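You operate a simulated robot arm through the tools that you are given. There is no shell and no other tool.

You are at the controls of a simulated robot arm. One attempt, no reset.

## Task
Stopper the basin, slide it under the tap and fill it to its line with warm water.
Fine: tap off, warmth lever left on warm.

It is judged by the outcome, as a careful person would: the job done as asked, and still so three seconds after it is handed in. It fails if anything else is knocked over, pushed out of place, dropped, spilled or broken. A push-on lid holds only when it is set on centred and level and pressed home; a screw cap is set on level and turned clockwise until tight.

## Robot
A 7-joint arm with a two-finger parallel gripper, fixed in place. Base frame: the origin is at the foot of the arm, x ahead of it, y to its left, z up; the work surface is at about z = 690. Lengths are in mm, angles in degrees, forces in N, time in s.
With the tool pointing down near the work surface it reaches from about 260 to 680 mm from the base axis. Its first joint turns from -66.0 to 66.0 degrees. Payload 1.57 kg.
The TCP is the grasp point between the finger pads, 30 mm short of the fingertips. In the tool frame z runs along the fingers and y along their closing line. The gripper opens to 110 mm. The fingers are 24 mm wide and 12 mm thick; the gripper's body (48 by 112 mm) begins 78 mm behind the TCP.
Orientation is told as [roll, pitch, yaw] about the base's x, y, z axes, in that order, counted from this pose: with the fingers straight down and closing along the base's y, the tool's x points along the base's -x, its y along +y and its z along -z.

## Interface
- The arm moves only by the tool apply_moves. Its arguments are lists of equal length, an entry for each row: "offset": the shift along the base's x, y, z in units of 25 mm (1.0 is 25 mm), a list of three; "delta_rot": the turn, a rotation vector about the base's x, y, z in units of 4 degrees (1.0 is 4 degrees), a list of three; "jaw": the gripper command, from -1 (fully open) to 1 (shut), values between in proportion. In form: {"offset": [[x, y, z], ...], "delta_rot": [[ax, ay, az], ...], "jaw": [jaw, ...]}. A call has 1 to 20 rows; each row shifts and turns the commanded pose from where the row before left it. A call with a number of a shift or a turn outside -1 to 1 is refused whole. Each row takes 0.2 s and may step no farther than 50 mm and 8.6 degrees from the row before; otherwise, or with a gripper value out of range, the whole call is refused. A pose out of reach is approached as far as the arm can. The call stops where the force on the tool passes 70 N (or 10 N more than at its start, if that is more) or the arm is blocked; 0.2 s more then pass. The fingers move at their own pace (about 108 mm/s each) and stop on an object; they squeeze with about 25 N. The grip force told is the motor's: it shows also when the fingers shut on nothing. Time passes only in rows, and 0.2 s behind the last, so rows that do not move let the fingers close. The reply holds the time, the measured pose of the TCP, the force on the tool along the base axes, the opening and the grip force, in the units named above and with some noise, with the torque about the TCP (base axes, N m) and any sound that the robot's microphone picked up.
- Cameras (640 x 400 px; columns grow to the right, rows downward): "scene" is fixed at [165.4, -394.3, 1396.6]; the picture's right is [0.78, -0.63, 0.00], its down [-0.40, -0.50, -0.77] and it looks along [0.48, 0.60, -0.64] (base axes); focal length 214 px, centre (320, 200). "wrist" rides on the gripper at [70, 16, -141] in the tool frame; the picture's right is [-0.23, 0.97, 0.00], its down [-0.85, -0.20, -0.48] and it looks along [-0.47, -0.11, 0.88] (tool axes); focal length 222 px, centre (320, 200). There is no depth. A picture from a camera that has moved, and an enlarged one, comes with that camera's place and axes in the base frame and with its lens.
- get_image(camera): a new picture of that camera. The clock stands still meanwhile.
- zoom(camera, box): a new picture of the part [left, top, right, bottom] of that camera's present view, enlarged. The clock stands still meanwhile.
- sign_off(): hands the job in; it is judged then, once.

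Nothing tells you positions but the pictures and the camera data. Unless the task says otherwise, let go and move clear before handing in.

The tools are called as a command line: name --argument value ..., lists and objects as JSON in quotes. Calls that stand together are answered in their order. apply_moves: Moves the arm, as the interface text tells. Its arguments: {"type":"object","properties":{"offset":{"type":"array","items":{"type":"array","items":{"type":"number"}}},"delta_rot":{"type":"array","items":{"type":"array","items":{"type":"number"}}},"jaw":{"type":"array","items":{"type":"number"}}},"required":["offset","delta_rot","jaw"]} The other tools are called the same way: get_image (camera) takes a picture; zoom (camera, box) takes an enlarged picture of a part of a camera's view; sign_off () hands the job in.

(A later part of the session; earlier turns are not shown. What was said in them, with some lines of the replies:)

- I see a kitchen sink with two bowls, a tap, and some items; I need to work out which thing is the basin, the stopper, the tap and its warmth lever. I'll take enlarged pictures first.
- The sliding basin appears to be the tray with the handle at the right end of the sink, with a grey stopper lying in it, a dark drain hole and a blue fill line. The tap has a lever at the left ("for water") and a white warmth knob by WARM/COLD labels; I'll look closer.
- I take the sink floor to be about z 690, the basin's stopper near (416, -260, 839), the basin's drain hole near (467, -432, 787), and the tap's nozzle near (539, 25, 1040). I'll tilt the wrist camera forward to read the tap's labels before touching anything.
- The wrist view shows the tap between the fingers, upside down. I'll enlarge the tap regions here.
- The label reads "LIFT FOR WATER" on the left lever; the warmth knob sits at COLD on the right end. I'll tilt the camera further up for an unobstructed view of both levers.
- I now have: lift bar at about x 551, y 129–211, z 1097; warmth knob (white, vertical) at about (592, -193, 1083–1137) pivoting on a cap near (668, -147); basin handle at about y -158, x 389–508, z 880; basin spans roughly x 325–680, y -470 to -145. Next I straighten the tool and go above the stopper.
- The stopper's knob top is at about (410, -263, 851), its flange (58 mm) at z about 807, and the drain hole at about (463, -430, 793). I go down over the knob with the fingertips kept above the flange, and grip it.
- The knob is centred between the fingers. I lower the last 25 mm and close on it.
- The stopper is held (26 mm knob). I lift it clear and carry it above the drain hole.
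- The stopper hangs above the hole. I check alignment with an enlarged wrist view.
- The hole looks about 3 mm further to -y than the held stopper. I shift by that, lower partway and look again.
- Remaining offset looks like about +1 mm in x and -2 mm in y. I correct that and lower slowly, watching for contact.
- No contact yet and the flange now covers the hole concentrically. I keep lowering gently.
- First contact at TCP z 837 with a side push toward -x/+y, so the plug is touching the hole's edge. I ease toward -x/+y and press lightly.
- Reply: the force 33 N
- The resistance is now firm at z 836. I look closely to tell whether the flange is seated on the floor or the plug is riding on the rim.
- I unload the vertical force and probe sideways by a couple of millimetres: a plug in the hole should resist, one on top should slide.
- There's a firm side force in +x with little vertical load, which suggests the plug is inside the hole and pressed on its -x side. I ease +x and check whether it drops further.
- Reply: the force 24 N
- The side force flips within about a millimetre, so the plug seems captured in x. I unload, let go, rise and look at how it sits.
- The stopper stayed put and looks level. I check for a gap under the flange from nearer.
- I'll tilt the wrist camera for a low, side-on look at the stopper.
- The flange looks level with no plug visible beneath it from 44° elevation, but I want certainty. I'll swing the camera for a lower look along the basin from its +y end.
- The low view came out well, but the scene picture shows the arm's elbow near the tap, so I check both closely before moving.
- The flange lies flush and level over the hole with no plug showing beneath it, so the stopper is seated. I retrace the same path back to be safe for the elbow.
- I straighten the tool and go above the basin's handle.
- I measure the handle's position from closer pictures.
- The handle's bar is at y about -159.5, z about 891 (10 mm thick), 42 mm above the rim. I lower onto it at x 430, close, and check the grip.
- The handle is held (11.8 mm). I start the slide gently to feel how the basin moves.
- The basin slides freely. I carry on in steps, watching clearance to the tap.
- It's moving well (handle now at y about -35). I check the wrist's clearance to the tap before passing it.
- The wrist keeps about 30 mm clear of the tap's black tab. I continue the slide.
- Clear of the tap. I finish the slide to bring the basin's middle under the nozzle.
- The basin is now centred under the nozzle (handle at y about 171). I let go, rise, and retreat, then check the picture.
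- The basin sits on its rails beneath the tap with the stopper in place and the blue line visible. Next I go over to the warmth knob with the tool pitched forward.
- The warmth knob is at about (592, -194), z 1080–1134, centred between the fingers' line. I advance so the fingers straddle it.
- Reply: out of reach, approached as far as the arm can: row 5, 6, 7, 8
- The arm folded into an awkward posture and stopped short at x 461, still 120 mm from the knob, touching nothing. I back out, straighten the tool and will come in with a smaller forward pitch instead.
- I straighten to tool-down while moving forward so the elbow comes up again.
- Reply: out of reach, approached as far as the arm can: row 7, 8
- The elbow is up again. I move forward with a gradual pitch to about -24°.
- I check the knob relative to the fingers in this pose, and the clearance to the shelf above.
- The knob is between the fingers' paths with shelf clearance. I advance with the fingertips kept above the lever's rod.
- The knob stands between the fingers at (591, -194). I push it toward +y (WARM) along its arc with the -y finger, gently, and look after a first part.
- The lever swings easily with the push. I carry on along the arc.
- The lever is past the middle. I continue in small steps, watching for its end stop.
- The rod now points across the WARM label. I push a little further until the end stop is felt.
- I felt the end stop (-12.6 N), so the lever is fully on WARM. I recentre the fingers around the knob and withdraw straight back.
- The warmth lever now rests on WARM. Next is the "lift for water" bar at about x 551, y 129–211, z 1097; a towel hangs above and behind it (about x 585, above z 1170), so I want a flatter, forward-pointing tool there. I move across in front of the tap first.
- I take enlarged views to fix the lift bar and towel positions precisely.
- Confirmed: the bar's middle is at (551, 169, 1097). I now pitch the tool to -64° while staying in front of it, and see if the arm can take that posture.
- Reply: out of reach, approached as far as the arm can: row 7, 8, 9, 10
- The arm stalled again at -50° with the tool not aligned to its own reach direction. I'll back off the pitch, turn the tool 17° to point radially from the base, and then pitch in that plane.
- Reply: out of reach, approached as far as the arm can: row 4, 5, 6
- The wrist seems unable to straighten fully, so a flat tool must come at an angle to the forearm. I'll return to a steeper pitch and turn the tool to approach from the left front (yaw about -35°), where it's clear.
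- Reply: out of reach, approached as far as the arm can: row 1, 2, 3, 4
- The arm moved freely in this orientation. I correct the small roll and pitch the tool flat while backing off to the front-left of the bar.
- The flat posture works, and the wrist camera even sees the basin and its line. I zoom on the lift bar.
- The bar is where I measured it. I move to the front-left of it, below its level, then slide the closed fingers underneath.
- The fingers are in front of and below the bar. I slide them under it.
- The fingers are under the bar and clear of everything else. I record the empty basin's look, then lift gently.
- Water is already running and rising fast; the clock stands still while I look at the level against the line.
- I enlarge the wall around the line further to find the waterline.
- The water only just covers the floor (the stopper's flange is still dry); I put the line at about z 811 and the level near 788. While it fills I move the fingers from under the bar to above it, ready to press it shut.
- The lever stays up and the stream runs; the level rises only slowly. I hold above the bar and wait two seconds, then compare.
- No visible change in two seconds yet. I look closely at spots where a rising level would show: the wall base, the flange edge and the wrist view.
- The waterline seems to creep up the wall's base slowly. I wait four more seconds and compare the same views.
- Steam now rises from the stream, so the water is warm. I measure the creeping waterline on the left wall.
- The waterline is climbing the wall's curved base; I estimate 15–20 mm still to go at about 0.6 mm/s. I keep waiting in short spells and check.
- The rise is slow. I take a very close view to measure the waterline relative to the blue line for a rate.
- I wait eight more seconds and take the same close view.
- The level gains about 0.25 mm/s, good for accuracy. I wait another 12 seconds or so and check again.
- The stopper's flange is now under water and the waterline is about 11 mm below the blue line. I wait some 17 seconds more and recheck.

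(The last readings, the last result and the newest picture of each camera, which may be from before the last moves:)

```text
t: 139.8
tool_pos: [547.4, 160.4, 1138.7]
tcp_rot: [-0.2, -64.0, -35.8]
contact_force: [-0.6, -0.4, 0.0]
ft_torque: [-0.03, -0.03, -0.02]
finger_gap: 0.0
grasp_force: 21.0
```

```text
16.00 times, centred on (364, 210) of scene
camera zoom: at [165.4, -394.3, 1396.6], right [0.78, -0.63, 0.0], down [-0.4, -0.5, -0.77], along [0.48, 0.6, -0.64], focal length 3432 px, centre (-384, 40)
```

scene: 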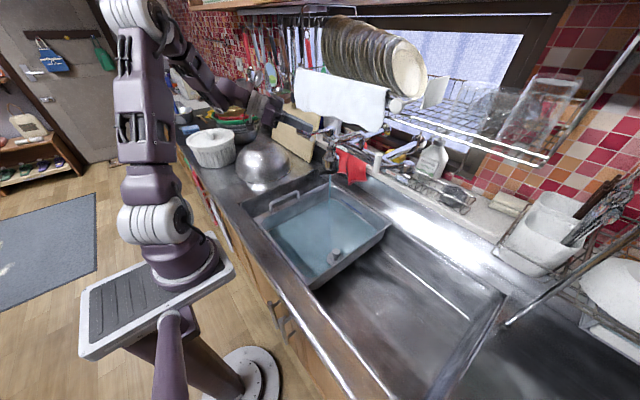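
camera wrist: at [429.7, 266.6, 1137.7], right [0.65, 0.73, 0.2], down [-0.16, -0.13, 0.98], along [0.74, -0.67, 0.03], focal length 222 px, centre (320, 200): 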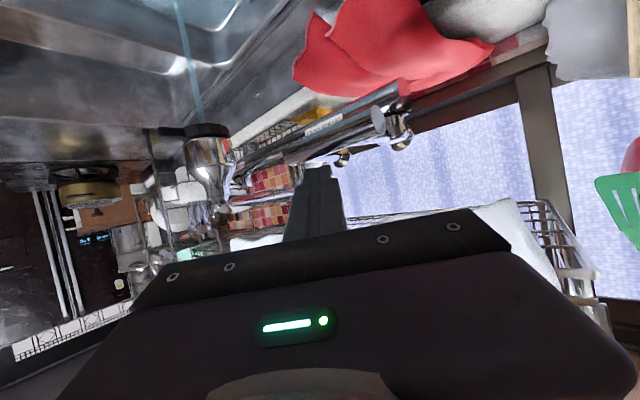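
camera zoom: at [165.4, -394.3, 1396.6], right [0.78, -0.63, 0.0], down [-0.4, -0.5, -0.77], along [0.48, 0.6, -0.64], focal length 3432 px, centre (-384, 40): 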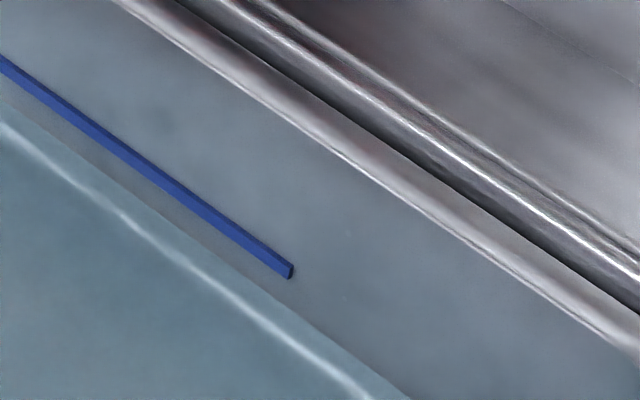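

The waterline shows clearly now, about 11 mm under the blue line, rising at roughly 0.27 mm/s (some 40 s to go). I wait about 25 seconds, then recheck.

apply_moves --offset '[[0, 0, 0], [0, 0, 0], [0, 0, 0], [0, 0, 0], [0, 0, 0], [0, 0, 0], [0, 0, 0], [0, 0, 0], [0, 0, 0], [0, 0, 0], [0, 0, 0], [0, 0, 0], [0, 0, 0], [0, 0, 0], [0, 0, 0], [0, 0, 0], [0, 0, 0], [0, 0, 0], [0, 0, 0], [0, 0, 0]]' --delta_rot '[[0, 0, 0], [0, 0, 0], [0, 0, 0], [0, 0, 0], [0, 0, 0], [0, 0, 0], [0, 0, 0], [0, 0, 0], [0, 0, 0], [0, 0, 0], [0, 0, 0], [0, 0, 0], [0, 0, 0], [0, 0, 0], [0, 0, 0], [0, 0, 0], [0, 0, 0], [0, 0, 0], [0, 0, 0], [0, 0, 0]]' --jaw '[1, 1, 1, 1, 1, 1, 1, 1, 1, 1, 1, 1, 1, 1, 1, 1, 1, 1, 1, 1]'

apply_moves --offset '[[0, 0, 0], [0, 0, 0], [0, 0, 0], [0, 0, 0], [0, 0, 0], [0, 0, 0], [0, 0, 0], [0, 0, 0], [0, 0, 0], [0, 0, 0], [0, 0, 0], [0, 0, 0], [0, 0, 0], [0, 0, 0], [0, 0, 0], [0, 0, 0], [0, 0, 0], [0, 0, 0], [0, 0, 0], [0, 0, 0]]' --delta_rot '[[0, 0, 0], [0, 0, 0], [0, 0, 0], [0, 0, 0], [0, 0, 0], [0, 0, 0], [0, 0, 0], [0, 0, 0], [0, 0, 0], [0, 0, 0], [0, 0, 0], [0, 0, 0], [0, 0, 0], [0, 0, 0], [0, 0, 0], [0, 0, 0], [0, 0, 0], [0, 0, 0], [0, 0, 0], [0, 0, 0]]' --jaw '[1, 1, 1, 1, 1, 1, 1, 1, 1, 1, 1, 1, 1, 1, 1, 1, 1, 1, 1, 1]'

apply_moves --offset '[[0, 0, 0], [0, 0, 0], [0, 0, 0], [0, 0, 0], [0, 0, 0], [0, 0, 0], [0, 0, 0], [0, 0, 0], [0, 0, 0], [0, 0, 0], [0, 0, 0], [0, 0, 0], [0, 0, 0], [0, 0, 0], [0, 0, 0], [0, 0, 0], [0, 0, 0], [0, 0, 0], [0, 0, 0], [0, 0, 0]]' --delta_rot '[[0, 0, 0], [0, 0, 0], [0, 0, 0], [0, 0, 0], [0, 0, 0], [0, 0, 0], [0, 0, 0], [0, 0, 0], [0, 0, 0], [0, 0, 0], [0, 0, 0], [0, 0, 0], [0, 0, 0], [0, 0, 0], [0, 0, 0], [0, 0, 0], [0, 0, 0], [0, 0, 0], [0, 0, 0], [0, 0, 0]]' --jaw '[1, 1, 1, 1, 1, 1, 1, 1, 1, 1, 1, 1, 1, 1, 1, 1, 1, 1, 1, 1]'

apply_moves --offset '[[0, 0, 0], [0, 0, 0], [0, 0, 0], [0, 0, 0], [0, 0, 0], [0, 0, 0], [0, 0, 0], [0, 0, 0], [0, 0, 0], [0, 0, 0], [0, 0, 0], [0, 0, 0], [0, 0, 0], [0, 0, 0], [0, 0, 0], [0, 0, 0], [0, 0, 0], [0, 0, 0], [0, 0, 0], [0, 0, 0]]' --delta_rot '[[0, 0, 0], [0, 0, 0], [0, 0, 0], [0, 0, 0], [0, 0, 0], [0, 0, 0], [0, 0, 0], [0, 0, 0], [0, 0, 0], [0, 0, 0], [0, 0, 0], [0, 0, 0], [0, 0, 0], [0, 0, 0], [0, 0, 0], [0, 0, 0], [0, 0, 0], [0, 0, 0], [0, 0, 0], [0, 0, 0]]' --jaw '[1, 1, 1, 1, 1, 1, 1, 1, 1, 1, 1, 1, 1, 1, 1, 1, 1, 1, 1, 1]'

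zoom --camera "scene" --box '[344, 196, 360, 208]'

zoom --camera "scene" --box '[318, 242, 342, 262]'

zoom --camera "scene" --box '[352, 202, 376, 218]'

```text
t: 144.0
tool_pos: [546.8, 160.4, 1137.9]
tcp_rot: [-0.1, -63.9, -35.8]
contact_force: [0.1, 0.2, -0.4]
ft_torque: [-0.01, -0.03, 0.0]
finger_gap: 0.3
grasp_force: 21.6
```

```text
t: 148.2
tool_pos: [547.0, 159.3, 1139.7]
tcp_rot: [-0.2, -64.0, -35.9]
contact_force: [-0.4, -0.1, 0.1]
ft_torque: [-0.01, 0.0, -0.01]
finger_gap: 0.0
grasp_force: 21.3
```

```text
t: 152.4
tool_pos: [545.8, 159.7, 1139.8]
tcp_rot: [-0.1, -64.1, -35.8]
contact_force: [0.4, -0.8, -0.2]
ft_torque: [0.0, -0.01, -0.02]
finger_gap: 0.1
grasp_force: 21.1
```

```text
t: 156.6
tool_pos: [547.9, 159.8, 1137.9]
tcp_rot: [-0.1, -63.9, -35.8]
contact_force: [0.3, 0.8, -0.6]
ft_torque: [0.0, 0.01, 0.01]
finger_gap: 0.0
grasp_force: 21.3
```

```text
16.00 times, centred on (352, 202) of scene
camera zoom: at [165.4, -394.3, 1396.6], right [0.78, -0.63, 0.0], down [-0.4, -0.5, -0.77], along [0.48, 0.6, -0.64], focal length 3432 px, centre (-192, 168)
```

zoom: 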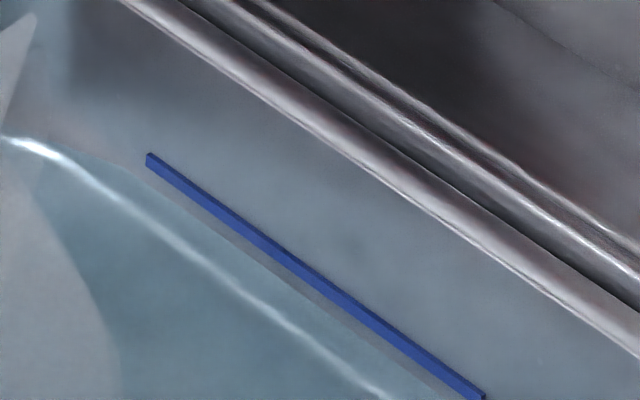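

```text
16.00 times, centred on (330, 252) of scene
camera zoom: at [165.4, -394.3, 1396.6], right [0.78, -0.63, 0.0], down [-0.4, -0.5, -0.77], along [0.48, 0.6, -0.64], focal length 3432 px, centre (160, -632)
```

zoom: 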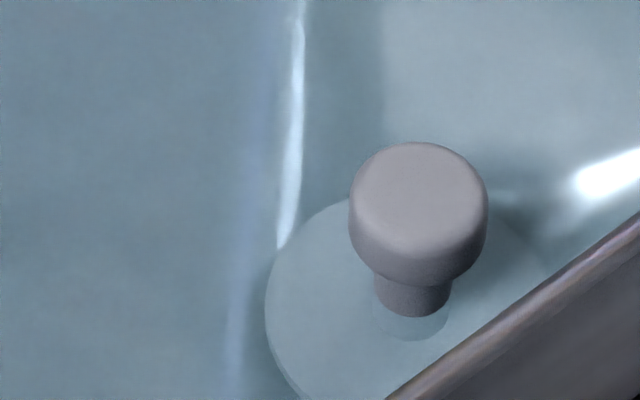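

```text
16.00 times, centred on (364, 210) of scene
camera zoom: at [165.4, -394.3, 1396.6], right [0.78, -0.63, 0.0], down [-0.4, -0.5, -0.77], along [0.48, 0.6, -0.64], focal length 3432 px, centre (-384, 40)
```

zoom: 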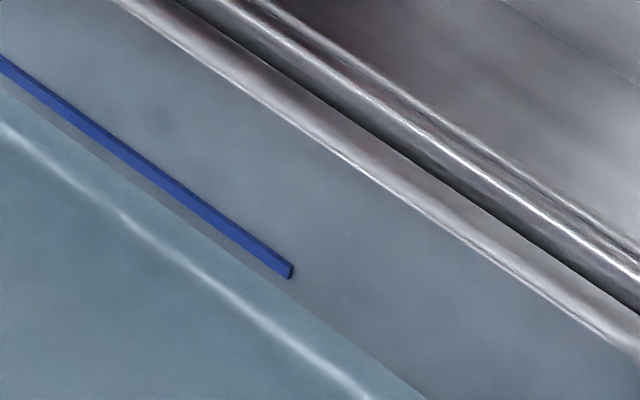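

About 6 mm to go. I wait another 8 seconds and recheck.

apply_moves --offset '[[0, 0, 0], [0, 0, 0], [0, 0, 0], [0, 0, 0], [0, 0, 0], [0, 0, 0], [0, 0, 0], [0, 0, 0], [0, 0, 0], [0, 0, 0], [0, 0, 0], [0, 0, 0], [0, 0, 0], [0, 0, 0], [0, 0, 0], [0, 0, 0], [0, 0, 0], [0, 0, 0], [0, 0, 0], [0, 0, 0]]' --delta_rot '[[0, 0, 0], [0, 0, 0], [0, 0, 0], [0, 0, 0], [0, 0, 0], [0, 0, 0], [0, 0, 0], [0, 0, 0], [0, 0, 0], [0, 0, 0], [0, 0, 0], [0, 0, 0], [0, 0, 0], [0, 0, 0], [0, 0, 0], [0, 0, 0], [0, 0, 0], [0, 0, 0], [0, 0, 0], [0, 0, 0]]' --jaw '[1, 1, 1, 1, 1, 1, 1, 1, 1, 1, 1, 1, 1, 1, 1, 1, 1, 1, 1, 1]'

apply_moves --offset '[[0, 0, 0], [0, 0, 0], [0, 0, 0], [0, 0, 0], [0, 0, 0], [0, 0, 0], [0, 0, 0], [0, 0, 0], [0, 0, 0], [0, 0, 0], [0, 0, 0], [0, 0, 0], [0, 0, 0], [0, 0, 0], [0, 0, 0], [0, 0, 0], [0, 0, 0], [0, 0, 0], [0, 0, 0], [0, 0, 0]]' --delta_rot '[[0, 0, 0], [0, 0, 0], [0, 0, 0], [0, 0, 0], [0, 0, 0], [0, 0, 0], [0, 0, 0], [0, 0, 0], [0, 0, 0], [0, 0, 0], [0, 0, 0], [0, 0, 0], [0, 0, 0], [0, 0, 0], [0, 0, 0], [0, 0, 0], [0, 0, 0], [0, 0, 0], [0, 0, 0], [0, 0, 0]]' --jaw '[1, 1, 1, 1, 1, 1, 1, 1, 1, 1, 1, 1, 1, 1, 1, 1, 1, 1, 1, 1]'

zoom --camera "scene" --box '[344, 196, 360, 208]'

zoom --camera "scene" --box '[318, 242, 342, 262]'

zoom --camera "scene" --box '[352, 202, 376, 218]'

```text
t: 160.8
tool_pos: [546.9, 159.6, 1138.7]
tcp_rot: [-0.1, -63.9, -35.8]
contact_force: [-0.8, 0.4, 0.0]
ft_torque: [0.0, -0.01, 0.01]
finger_gap: 0.0
grasp_force: 21.0
```

```text
t: 165.0
tool_pos: [546.9, 160.1, 1138.2]
tcp_rot: [-0.1, -64.0, -35.9]
contact_force: [-0.6, 0.2, -0.8]
ft_torque: [-0.01, -0.01, -0.02]
finger_gap: 0.1
grasp_force: 21.4
```

```text
16.00 times, centred on (352, 202) of scene
camera zoom: at [165.4, -394.3, 1396.6], right [0.78, -0.63, 0.0], down [-0.4, -0.5, -0.77], along [0.48, 0.6, -0.64], focal length 3432 px, centre (-192, 168)
```

zoom: 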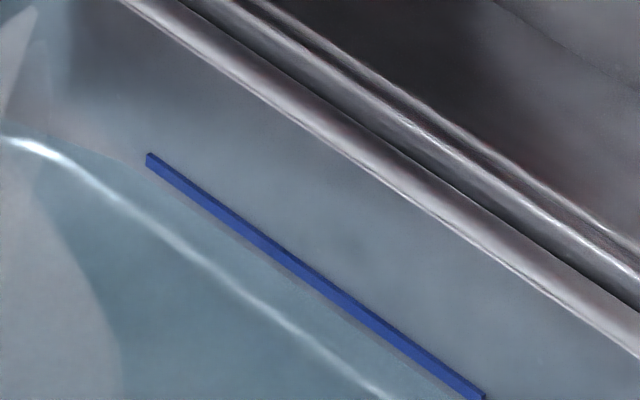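

```text
16.00 times, centred on (330, 252) of scene
camera zoom: at [165.4, -394.3, 1396.6], right [0.78, -0.63, 0.0], down [-0.4, -0.5, -0.77], along [0.48, 0.6, -0.64], focal length 3432 px, centre (160, -632)
```

zoom: 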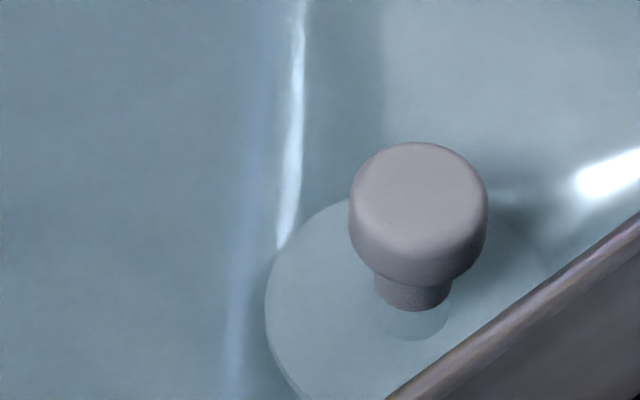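

```text
16.00 times, centred on (364, 210) of scene
camera zoom: at [165.4, -394.3, 1396.6], right [0.78, -0.63, 0.0], down [-0.4, -0.5, -0.77], along [0.48, 0.6, -0.64], focal length 3432 px, centre (-384, 40)
```

zoom: 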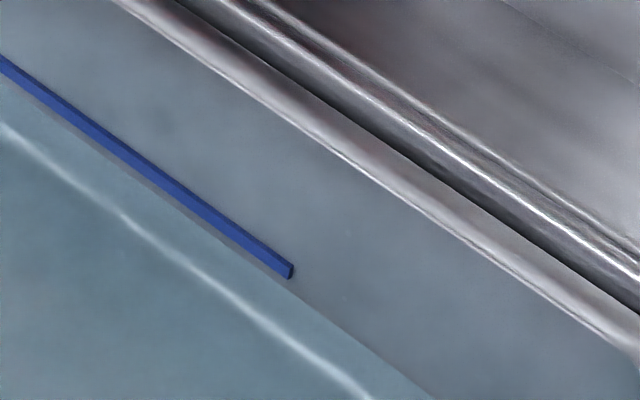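

The water is now just under the line's lower edge. I wait about 8 more seconds.

apply_moves --offset '[[0, 0, 0], [0, 0, 0], [0, 0, 0], [0, 0, 0], [0, 0, 0], [0, 0, 0], [0, 0, 0], [0, 0, 0], [0, 0, 0], [0, 0, 0], [0, 0, 0], [0, 0, 0], [0, 0, 0], [0, 0, 0], [0, 0, 0], [0, 0, 0], [0, 0, 0], [0, 0, 0], [0, 0, 0], [0, 0, 0]]' --delta_rot '[[0, 0, 0], [0, 0, 0], [0, 0, 0], [0, 0, 0], [0, 0, 0], [0, 0, 0], [0, 0, 0], [0, 0, 0], [0, 0, 0], [0, 0, 0], [0, 0, 0], [0, 0, 0], [0, 0, 0], [0, 0, 0], [0, 0, 0], [0, 0, 0], [0, 0, 0], [0, 0, 0], [0, 0, 0], [0, 0, 0]]' --jaw '[1, 1, 1, 1, 1, 1, 1, 1, 1, 1, 1, 1, 1, 1, 1, 1, 1, 1, 1, 1]'

apply_moves --offset '[[0, 0, 0], [0, 0, 0], [0, 0, 0], [0, 0, 0], [0, 0, 0], [0, 0, 0], [0, 0, 0], [0, 0, 0], [0, 0, 0], [0, 0, 0], [0, 0, 0], [0, 0, 0], [0, 0, 0], [0, 0, 0], [0, 0, 0], [0, 0, 0], [0, 0, 0], [0, 0, 0], [0, 0, 0], [0, 0, 0]]' --delta_rot '[[0, 0, 0], [0, 0, 0], [0, 0, 0], [0, 0, 0], [0, 0, 0], [0, 0, 0], [0, 0, 0], [0, 0, 0], [0, 0, 0], [0, 0, 0], [0, 0, 0], [0, 0, 0], [0, 0, 0], [0, 0, 0], [0, 0, 0], [0, 0, 0], [0, 0, 0], [0, 0, 0], [0, 0, 0], [0, 0, 0]]' --jaw '[1, 1, 1, 1, 1, 1, 1, 1, 1, 1, 1, 1, 1, 1, 1, 1, 1, 1, 1, 1]'

zoom --camera "scene" --box '[344, 196, 360, 208]'

zoom --camera "scene" --box '[318, 242, 342, 262]'

zoom --camera "scene" --box '[352, 202, 376, 218]'

```text
t: 169.2
tool_pos: [547.5, 159.9, 1139.6]
tcp_rot: [-0.1, -64.0, -35.7]
contact_force: [0.1, -0.8, 0.1]
ft_torque: [0.01, -0.01, -0.01]
finger_gap: 0.1
grasp_force: 21.2
```

```text
t: 173.4
tool_pos: [546.1, 159.7, 1139.1]
tcp_rot: [-0.1, -64.0, -35.8]
contact_force: [-0.5, 0.4, -0.2]
ft_torque: [0.01, 0.0, 0.03]
finger_gap: 0.0
grasp_force: 21.3
```

```text
16.00 times, centred on (352, 202) of scene
camera zoom: at [165.4, -394.3, 1396.6], right [0.78, -0.63, 0.0], down [-0.4, -0.5, -0.77], along [0.48, 0.6, -0.64], focal length 3432 px, centre (-192, 168)
```

zoom: 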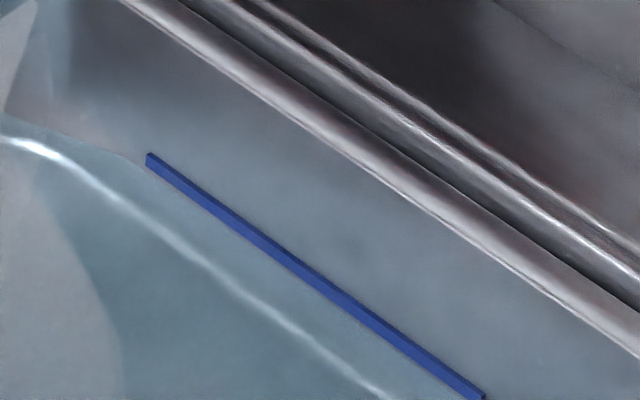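

```text
16.00 times, centred on (330, 252) of scene
camera zoom: at [165.4, -394.3, 1396.6], right [0.78, -0.63, 0.0], down [-0.4, -0.5, -0.77], along [0.48, 0.6, -0.64], focal length 3432 px, centre (160, -632)
```

zoom: 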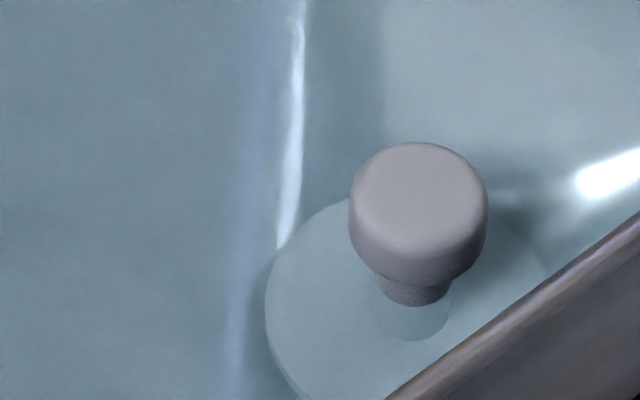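

```text
16.00 times, centred on (364, 210) of scene
camera zoom: at [165.4, -394.3, 1396.6], right [0.78, -0.63, 0.0], down [-0.4, -0.5, -0.77], along [0.48, 0.6, -0.64], focal length 3432 px, centre (-384, 40)
```

zoom: 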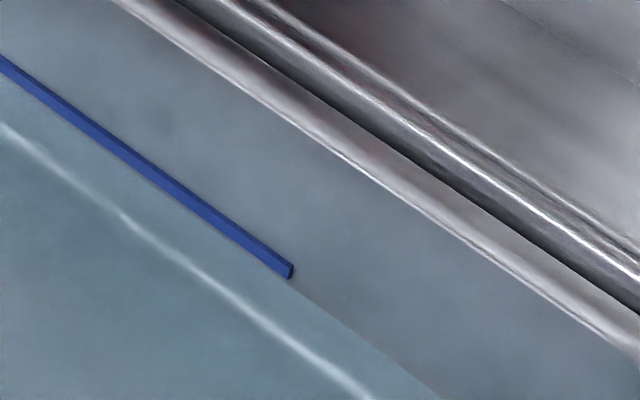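

The water has just met the line's lower edge; the line's middle is roughly 3 mm higher. I wait 6 more seconds and look.

apply_moves --offset '[[0, 0, 0], [0, 0, 0], [0, 0, 0], [0, 0, 0], [0, 0, 0], [0, 0, 0], [0, 0, 0], [0, 0, 0], [0, 0, 0], [0, 0, 0], [0, 0, 0], [0, 0, 0], [0, 0, 0], [0, 0, 0], [0, 0, 0]]' --delta_rot '[[0, 0, 0], [0, 0, 0], [0, 0, 0], [0, 0, 0], [0, 0, 0], [0, 0, 0], [0, 0, 0], [0, 0, 0], [0, 0, 0], [0, 0, 0], [0, 0, 0], [0, 0, 0], [0, 0, 0], [0, 0, 0], [0, 0, 0]]' --jaw '[1, 1, 1, 1, 1, 1, 1, 1, 1, 1, 1, 1, 1, 1, 1]'

apply_moves --offset '[[0, 0, 0], [0, 0, 0], [0, 0, 0], [0, 0, 0], [0, 0, 0], [0, 0, 0], [0, 0, 0], [0, 0, 0], [0, 0, 0], [0, 0, 0], [0, 0, 0], [0, 0, 0], [0, 0, 0], [0, 0, 0], [0, 0, 0]]' --delta_rot '[[0, 0, 0], [0, 0, 0], [0, 0, 0], [0, 0, 0], [0, 0, 0], [0, 0, 0], [0, 0, 0], [0, 0, 0], [0, 0, 0], [0, 0, 0], [0, 0, 0], [0, 0, 0], [0, 0, 0], [0, 0, 0], [0, 0, 0]]' --jaw '[1, 1, 1, 1, 1, 1, 1, 1, 1, 1, 1, 1, 1, 1, 1]'

zoom --camera "scene" --box '[344, 196, 360, 208]'

zoom --camera "scene" --box '[352, 202, 376, 218]'

zoom --camera "scene" --box '[318, 242, 342, 262]'

```text
t: 176.6
tool_pos: [547.4, 159.6, 1138.4]
tcp_rot: [-0.1, -64.0, -35.9]
contact_force: [-1.4, -0.3, -0.3]
ft_torque: [-0.03, 0.01, 0.01]
finger_gap: 0.0
grasp_force: 21.4
```

```text
t: 179.8
tool_pos: [547.7, 159.9, 1139.2]
tcp_rot: [-0.1, -64.0, -35.8]
contact_force: [0.2, 0.3, 0.2]
ft_torque: [0.01, 0.0, -0.01]
finger_gap: 0.4
grasp_force: 21.2
```

```text
16.00 times, centred on (352, 202) of scene
camera zoom: at [165.4, -394.3, 1396.6], right [0.78, -0.63, 0.0], down [-0.4, -0.5, -0.77], along [0.48, 0.6, -0.64], focal length 3432 px, centre (-192, 168)
```

zoom: 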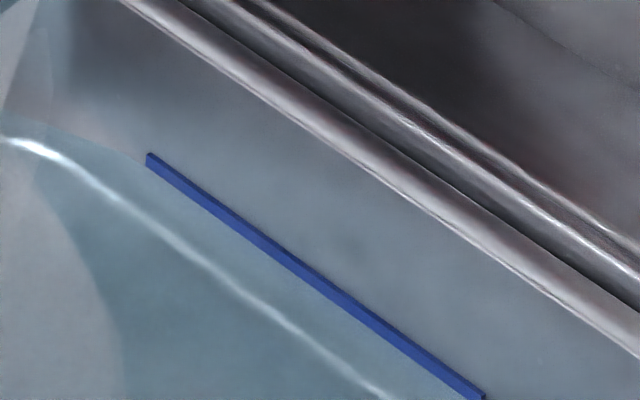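

```text
16.00 times, centred on (364, 210) of scene
camera zoom: at [165.4, -394.3, 1396.6], right [0.78, -0.63, 0.0], down [-0.4, -0.5, -0.77], along [0.48, 0.6, -0.64], focal length 3432 px, centre (-384, 40)
```

zoom: 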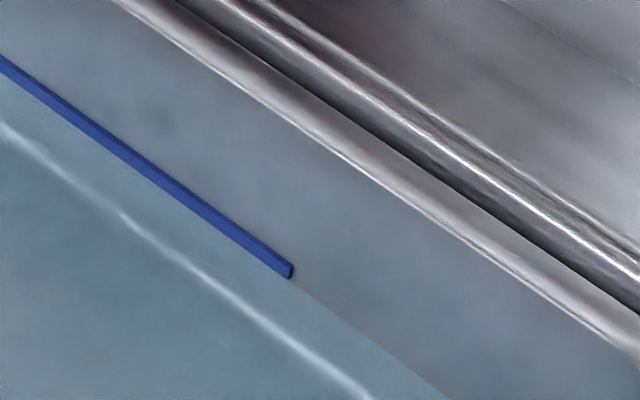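

```text
16.00 times, centred on (330, 252) of scene
camera zoom: at [165.4, -394.3, 1396.6], right [0.78, -0.63, 0.0], down [-0.4, -0.5, -0.77], along [0.48, 0.6, -0.64], focal length 3432 px, centre (160, -632)
```

zoom: 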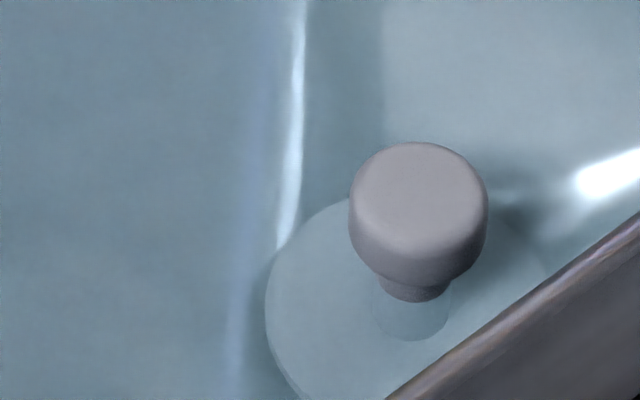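

The wall's waterline is at the line's lower edge; by the stopper's neck the rise is 0.23 mm/s. Roughly 3 mm remain to the line's middle, so I wait 8 more seconds and look again.

apply_moves --offset '[[0, 0, 0], [0, 0, 0], [0, 0, 0], [0, 0, 0], [0, 0, 0], [0, 0, 0], [0, 0, 0], [0, 0, 0], [0, 0, 0], [0, 0, 0], [0, 0, 0], [0, 0, 0], [0, 0, 0], [0, 0, 0], [0, 0, 0], [0, 0, 0], [0, 0, 0], [0, 0, 0], [0, 0, 0], [0, 0, 0]]' --delta_rot '[[0, 0, 0], [0, 0, 0], [0, 0, 0], [0, 0, 0], [0, 0, 0], [0, 0, 0], [0, 0, 0], [0, 0, 0], [0, 0, 0], [0, 0, 0], [0, 0, 0], [0, 0, 0], [0, 0, 0], [0, 0, 0], [0, 0, 0], [0, 0, 0], [0, 0, 0], [0, 0, 0], [0, 0, 0], [0, 0, 0]]' --jaw '[1, 1, 1, 1, 1, 1, 1, 1, 1, 1, 1, 1, 1, 1, 1, 1, 1, 1, 1, 1]'

apply_moves --offset '[[0, 0, 0], [0, 0, 0], [0, 0, 0], [0, 0, 0], [0, 0, 0], [0, 0, 0], [0, 0, 0], [0, 0, 0], [0, 0, 0], [0, 0, 0], [0, 0, 0], [0, 0, 0], [0, 0, 0], [0, 0, 0], [0, 0, 0], [0, 0, 0], [0, 0, 0], [0, 0, 0]]' --delta_rot '[[0, 0, 0], [0, 0, 0], [0, 0, 0], [0, 0, 0], [0, 0, 0], [0, 0, 0], [0, 0, 0], [0, 0, 0], [0, 0, 0], [0, 0, 0], [0, 0, 0], [0, 0, 0], [0, 0, 0], [0, 0, 0], [0, 0, 0], [0, 0, 0], [0, 0, 0], [0, 0, 0]]' --jaw '[1, 1, 1, 1, 1, 1, 1, 1, 1, 1, 1, 1, 1, 1, 1, 1, 1, 1]'

zoom --camera "scene" --box '[344, 196, 360, 208]'

zoom --camera "scene" --box '[352, 202, 376, 218]'

zoom --camera "scene" --box '[318, 242, 342, 262]'

```text
t: 184.0
tool_pos: [547.0, 159.9, 1138.4]
tcp_rot: [-0.2, -64.0, -35.8]
contact_force: [0.4, -1.1, -0.8]
ft_torque: [-0.03, 0.01, 0.02]
finger_gap: 0.1
grasp_force: 21.3
```

```text
t: 187.8
tool_pos: [548.2, 160.9, 1139.5]
tcp_rot: [0.0, -64.0, -35.8]
contact_force: [-0.7, 0.1, 0.2]
ft_torque: [0.01, 0.01, 0.0]
finger_gap: 0.2
grasp_force: 22.0
```

```text
16.00 times, centred on (352, 202) of scene
camera zoom: at [165.4, -394.3, 1396.6], right [0.78, -0.63, 0.0], down [-0.4, -0.5, -0.77], along [0.48, 0.6, -0.64], focal length 3432 px, centre (-192, 168)
```

zoom: 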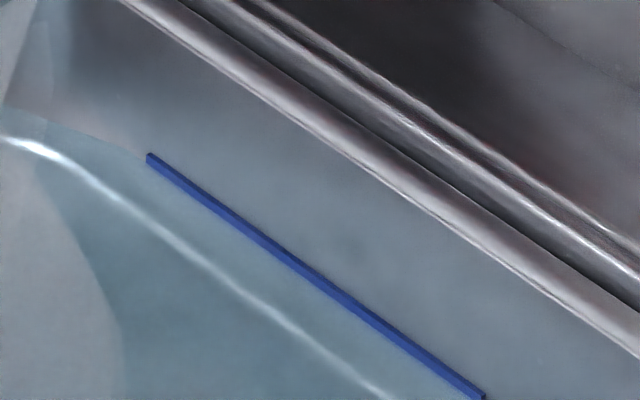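

```text
16.00 times, centred on (364, 210) of scene
camera zoom: at [165.4, -394.3, 1396.6], right [0.78, -0.63, 0.0], down [-0.4, -0.5, -0.77], along [0.48, 0.6, -0.64], focal length 3432 px, centre (-384, 40)
```

zoom: 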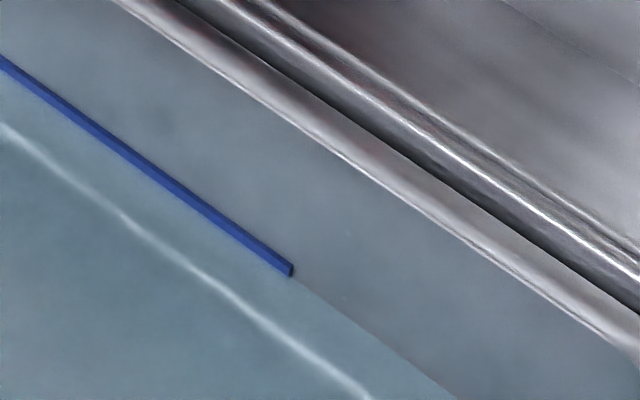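

```text
16.00 times, centred on (330, 252) of scene
camera zoom: at [165.4, -394.3, 1396.6], right [0.78, -0.63, 0.0], down [-0.4, -0.5, -0.77], along [0.48, 0.6, -0.64], focal length 3432 px, centre (160, -632)
```

zoom: 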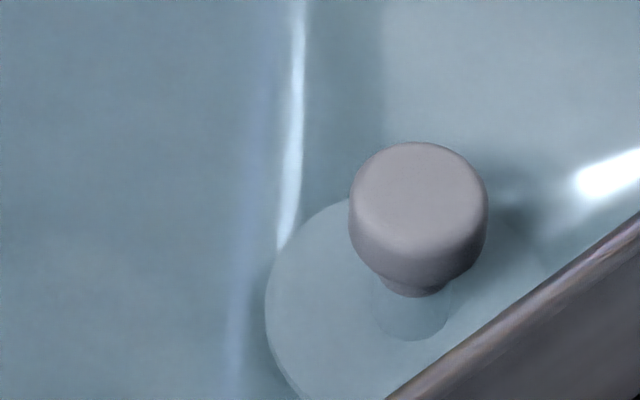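

Water now covers about a third of the line's face, practically its middle. I press the bar down now to shut the tap.

apply_moves --offset '[[0, 0, -0.4], [0, 0, -0.3], [0, 0, -0.1], [0, 0, 0]]' --delta_rot '[[0, 0, 0], [0, 0, 0], [0, 0, 0], [0, 0, 0]]' --jaw '[1, 1, 1, 1]'

zoom --camera "scene" --box '[250, 90, 410, 290]'

zoom --camera "scene" --box '[265, 110, 325, 160]'

```text
t: 188.8
tool_pos: [548.7, 160.2, 1122.7]
tcp_rot: [0.4, -64.3, -36.1]
contact_force: [5.4, 2.6, 35.6]
ft_torque: [-0.67, -0.52, 0.12]
finger_gap: 0.1
grasp_force: 21.3
```

```text
2.00 times, centred on (330, 190) of scene
camera zoom: at [165.0, -394.3, 1396.7], right [0.78, -0.63, 0.0], down [-0.4, -0.5, -0.77], along [0.48, 0.6, -0.64], focal length 429 px, centre (300, 220)
```

zoom: 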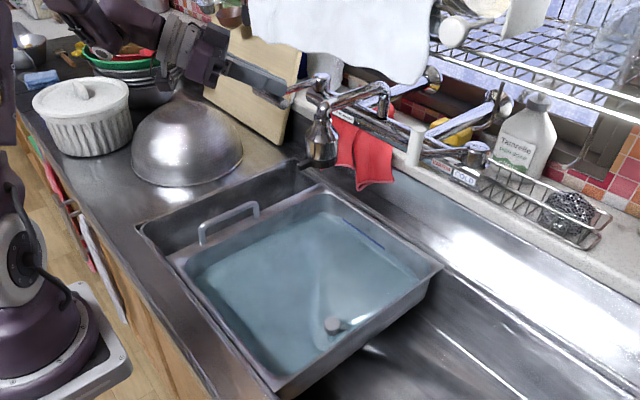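

```text
8.00 times, centred on (295, 135) of scene
camera zoom: at [165.0, -394.3, 1396.7], right [0.78, -0.63, 0.0], down [-0.4, -0.5, -0.77], along [0.48, 0.6, -0.64], focal length 1716 px, centre (520, 720)
```

zoom: 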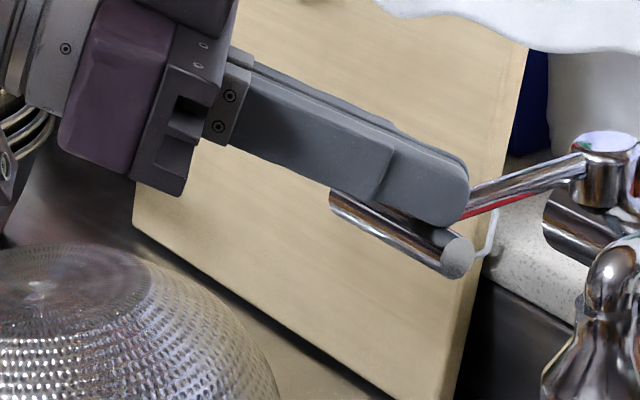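

The stream has stopped and the lever is firmly down. I lift the fingers off and check the level and the tap.

apply_moves --offset '[[0, 0, 0.4], [0, 0, 0.6], [-0.6, 0.44, 0.2], [-0.8, 0.58, 0], [-0.8, 0.58, 0], [0, 0, 0]]' --delta_rot '[[0, 0, 0], [0, 0, 0], [0, 0, 0], [0, 0, 0], [0, 0, 0], [0, 0, 0]]' --jaw '[1, 1, 1, 1, 1, 1]'

zoom --camera "scene" --box '[344, 196, 360, 208]'

zoom --camera "scene" --box '[352, 202, 376, 218]'

zoom --camera "scene" --box '[318, 242, 342, 262]'

zoom --camera "scene" --box '[260, 90, 420, 190]'

zoom --camera "scene" --box '[240, 170, 400, 290]'

```text
t: 190.2
tool_pos: [492.5, 199.3, 1149.7]
tcp_rot: [-0.1, -63.9, -35.6]
contact_force: [-0.8, 0.6, 0.2]
ft_torque: [0.0, -0.01, -0.04]
finger_gap: 0.1
grasp_force: 21.6
```

```text
16.00 times, centred on (352, 202) of scene
camera zoom: at [165.4, -394.3, 1396.6], right [0.78, -0.63, 0.0], down [-0.4, -0.5, -0.77], along [0.48, 0.6, -0.64], focal length 3432 px, centre (-192, 168)
```

zoom: 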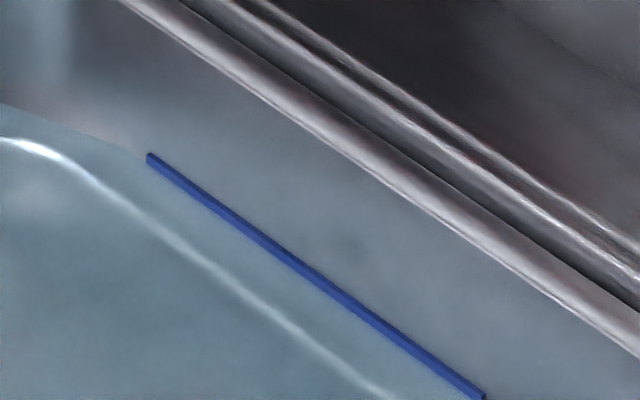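

```text
16.00 times, centred on (364, 210) of scene
camera zoom: at [165.4, -394.3, 1396.6], right [0.78, -0.63, 0.0], down [-0.4, -0.5, -0.77], along [0.48, 0.6, -0.64], focal length 3432 px, centre (-384, 40)
```

zoom: 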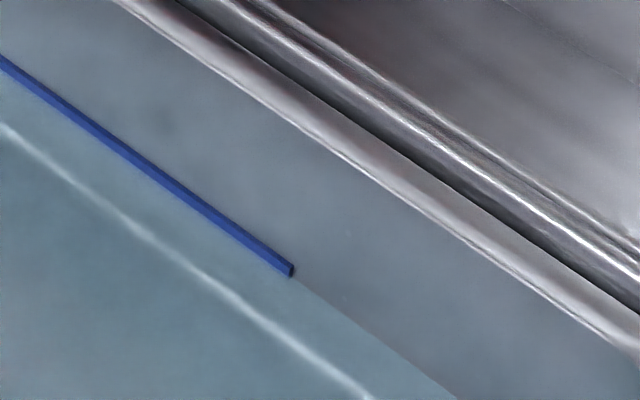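

```text
16.00 times, centred on (330, 252) of scene
camera zoom: at [165.4, -394.3, 1396.6], right [0.78, -0.63, 0.0], down [-0.4, -0.5, -0.77], along [0.48, 0.6, -0.64], focal length 3432 px, centre (160, -632)
```

zoom: 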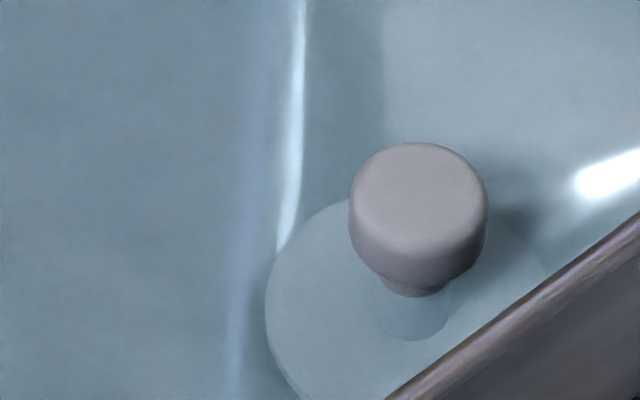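

```text
4.00 times, centred on (340, 140) of scene
camera zoom: at [165.4, -394.3, 1396.6], right [0.78, -0.63, 0.0], down [-0.4, -0.5, -0.77], along [0.48, 0.6, -0.64], focal length 858 px, centre (240, 440)
```

zoom: 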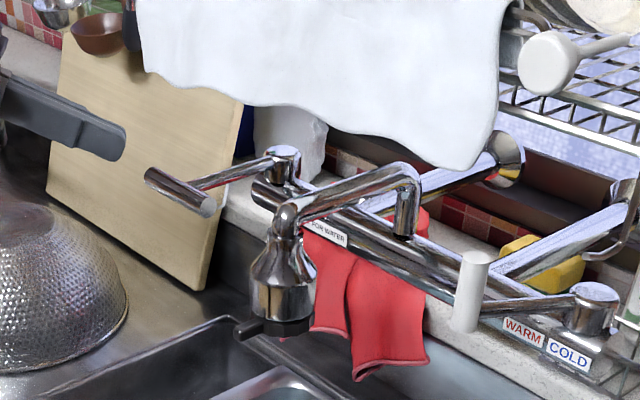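

```text
3.33 times, centred on (320, 230) of scene
camera zoom: at [165.4, -394.3, 1396.6], right [0.78, -0.63, 0.0], down [-0.4, -0.5, -0.77], along [0.48, 0.6, -0.64], focal length 715 px, centre (320, 100)
```

zoom: 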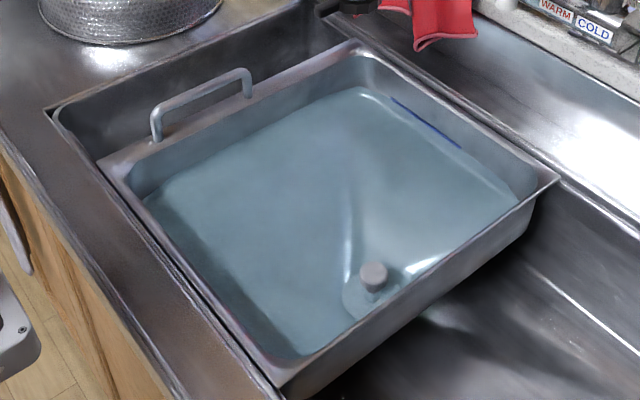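

Tap is off and the warmth lever is on WARM. I check the level once more at the line's ends for accuracy.

zoom --camera "scene" --box '[362, 211, 364, 213]'

zoom --camera "scene" --box '[340, 193, 342, 195]'

get_image --camera "wrist"

zoom --camera "wrist" --box '[200, 0, 320, 75]'

```text
16.00 times, centred on (363, 212) of scene
camera zoom: at [165.4, -394.3, 1396.6], right [0.78, -0.63, 0.0], down [-0.4, -0.5, -0.77], along [0.48, 0.6, -0.64], focal length 3432 px, centre (-368, 8)
```

zoom: 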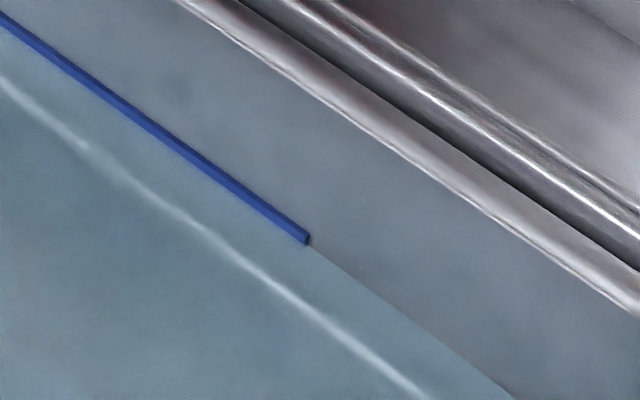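

```text
16.00 times, centred on (341, 194) of scene
camera zoom: at [165.4, -394.3, 1396.6], right [0.78, -0.63, 0.0], down [-0.4, -0.5, -0.77], along [0.48, 0.6, -0.64], focal length 3432 px, centre (-16, 296)
```

zoom: 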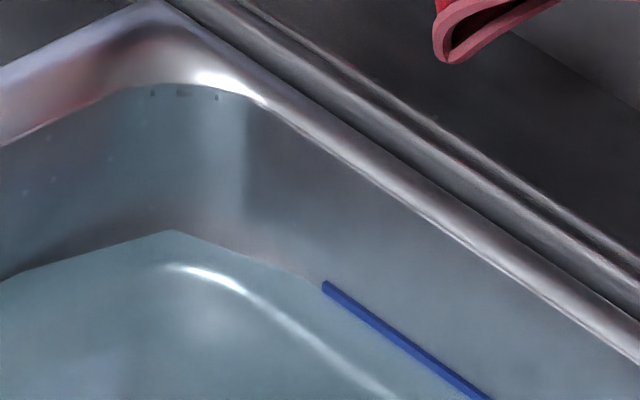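

```text
taken
camera wrist: at [374.7, 306.8, 1148.8], right [0.65, 0.73, 0.2], down [-0.16, -0.13, 0.98], along [0.74, -0.67, 0.03], focal length 222 px, centre (320, 200)
```

wrist: 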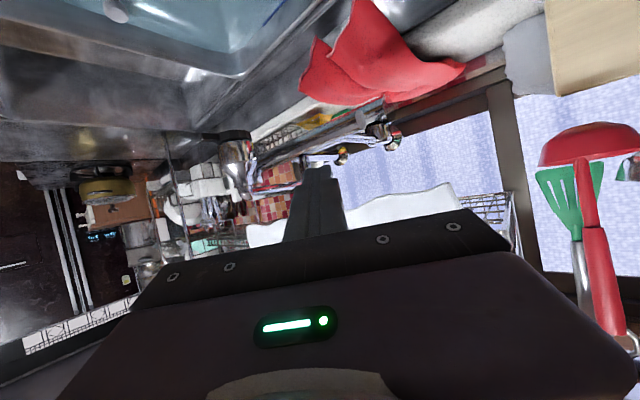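

```text
5.33 times, centred on (260, 38) of wrist
camera zoom: at [374.7, 306.8, 1148.8], right [0.65, 0.73, 0.2], down [-0.16, -0.13, 0.98], along [0.74, -0.67, 0.03], focal length 1185 px, centre (640, 1067)
```

zoom: 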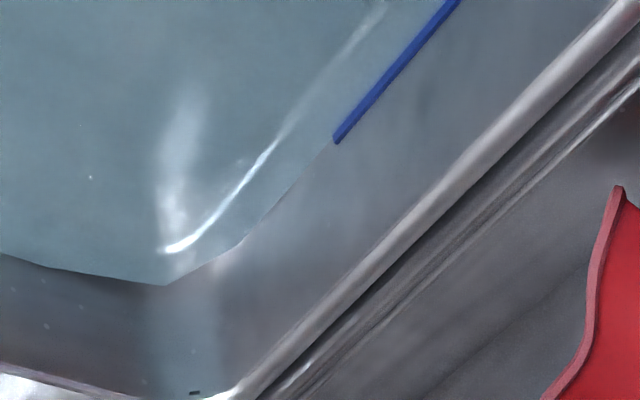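

The water stands on the line, within about a millimetre of its middle. I withdraw the arm clear and wait a few seconds to see that the level holds and nothing drips.

apply_moves --offset '[[-0.6, 0.4, 0.2], [-0.6, 0.4, 0.2], [-0.6, 0.4, 0.2], [-0.6, 0.3, 0.2], [-0.4, 0, 0.2], [0, 0, 0], [0, 0, 0], [0, 0, 0], [0, 0, 0], [0, 0, 0], [0, 0, 0], [0, 0, 0], [0, 0, 0], [0, 0, 0], [0, 0, 0], [0, 0, 0], [0, 0, 0], [0, 0, 0], [0, 0, 0], [0, 0, 0]]' --delta_rot '[[0, 0, 0], [0, 0, 0], [0, 0, 0], [0, 0, 0], [0, 0, 0], [0, 0, 0], [0, 0, 0], [0, 0, 0], [0, 0, 0], [0, 0, 0], [0, 0, 0], [0, 0, 0], [0, 0, 0], [0, 0, 0], [0, 0, 0], [0, 0, 0], [0, 0, 0], [0, 0, 0], [0, 0, 0], [0, 0, 0]]' --jaw '[1, 1, 0.5, 0.5, 0.5, 0.5, 0.5, 0.5, 0.5, 0.5, 0.5, 0.5, 0.5, 0.5, 0.5, 0.5, 0.5, 0.5, 0.5, 0.5]'

get_image --camera "scene"

zoom --camera "scene" --box '[318, 242, 342, 262]'

zoom --camera "scene" --box '[362, 211, 364, 213]'

zoom --camera "scene" --box '[260, 90, 420, 190]'

```text
t: 194.4
tool_pos: [422.9, 239.0, 1175.4]
tcp_rot: [-0.1, -64.0, -35.8]
contact_force: [1.1, -0.8, 0.7]
ft_torque: [0.0, 0.03, 0.0]
finger_gap: 27.6
grasp_force: 0.1
```

```text
taken
```

scene: 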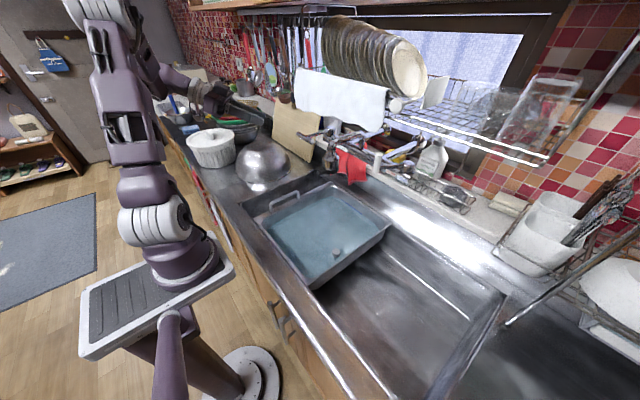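

```text
16.00 times, centred on (330, 252) of scene
camera zoom: at [165.4, -394.3, 1396.6], right [0.78, -0.63, 0.0], down [-0.4, -0.5, -0.77], along [0.48, 0.6, -0.64], focal length 3432 px, centre (160, -632)
```

zoom: 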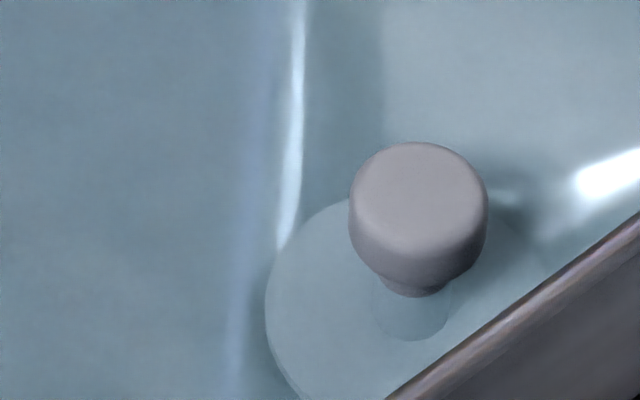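

```text
16.00 times, centred on (363, 212) of scene
camera zoom: at [165.4, -394.3, 1396.6], right [0.78, -0.63, 0.0], down [-0.4, -0.5, -0.77], along [0.48, 0.6, -0.64], focal length 3432 px, centre (-368, 8)
```

zoom: 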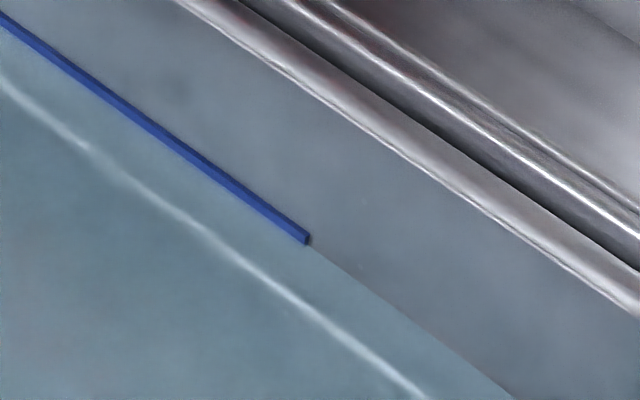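

```text
4.00 times, centred on (340, 140) of scene
camera zoom: at [165.4, -394.3, 1396.6], right [0.78, -0.63, 0.0], down [-0.4, -0.5, -0.77], along [0.48, 0.6, -0.64], focal length 858 px, centre (240, 440)
```

zoom: 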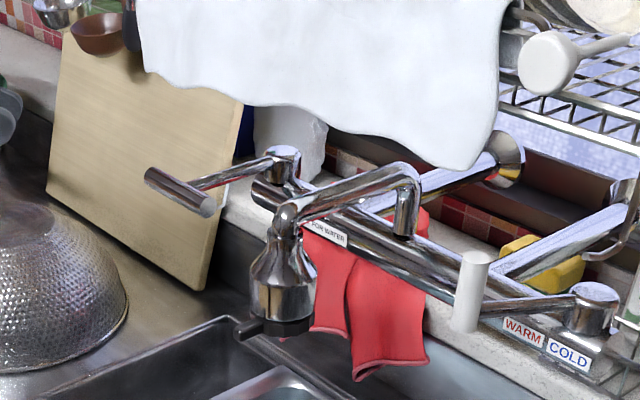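

The level holds steady on the line, the tap is off, the warmth lever rests on WARM, the stopper is seated and the basin is under the tap. Everything around is in place and the arm is clear, so I hand the job in.

sign_off

```text
The job is handed in.
```

The basin is stoppered, under the tap and filled to its line with warm water. The tap is off, the warmth lever is on warm, and I have handed the job in.

- **Stopper:** it sits level in the drain hole, and the water level held steady for the last few seconds I watched.
- **Basin:** I slid it about 330 mm so its middle sits under the nozzle.
- **Water:** the level is on the blue line, within about 1 mm of its middle by my estimate from the pictures. The lever was on warm before I opened the tap, and the stream began to steam a few seconds into filling.
- **Tap:** the stream stopped when I pressed the lift bar down, and it had not restarted when I last looked.
- **Surroundings:** in the last pictures the gloves, towel, bowl and other things near the sink look undisturbed. The gripper is empty and the arm is clear.
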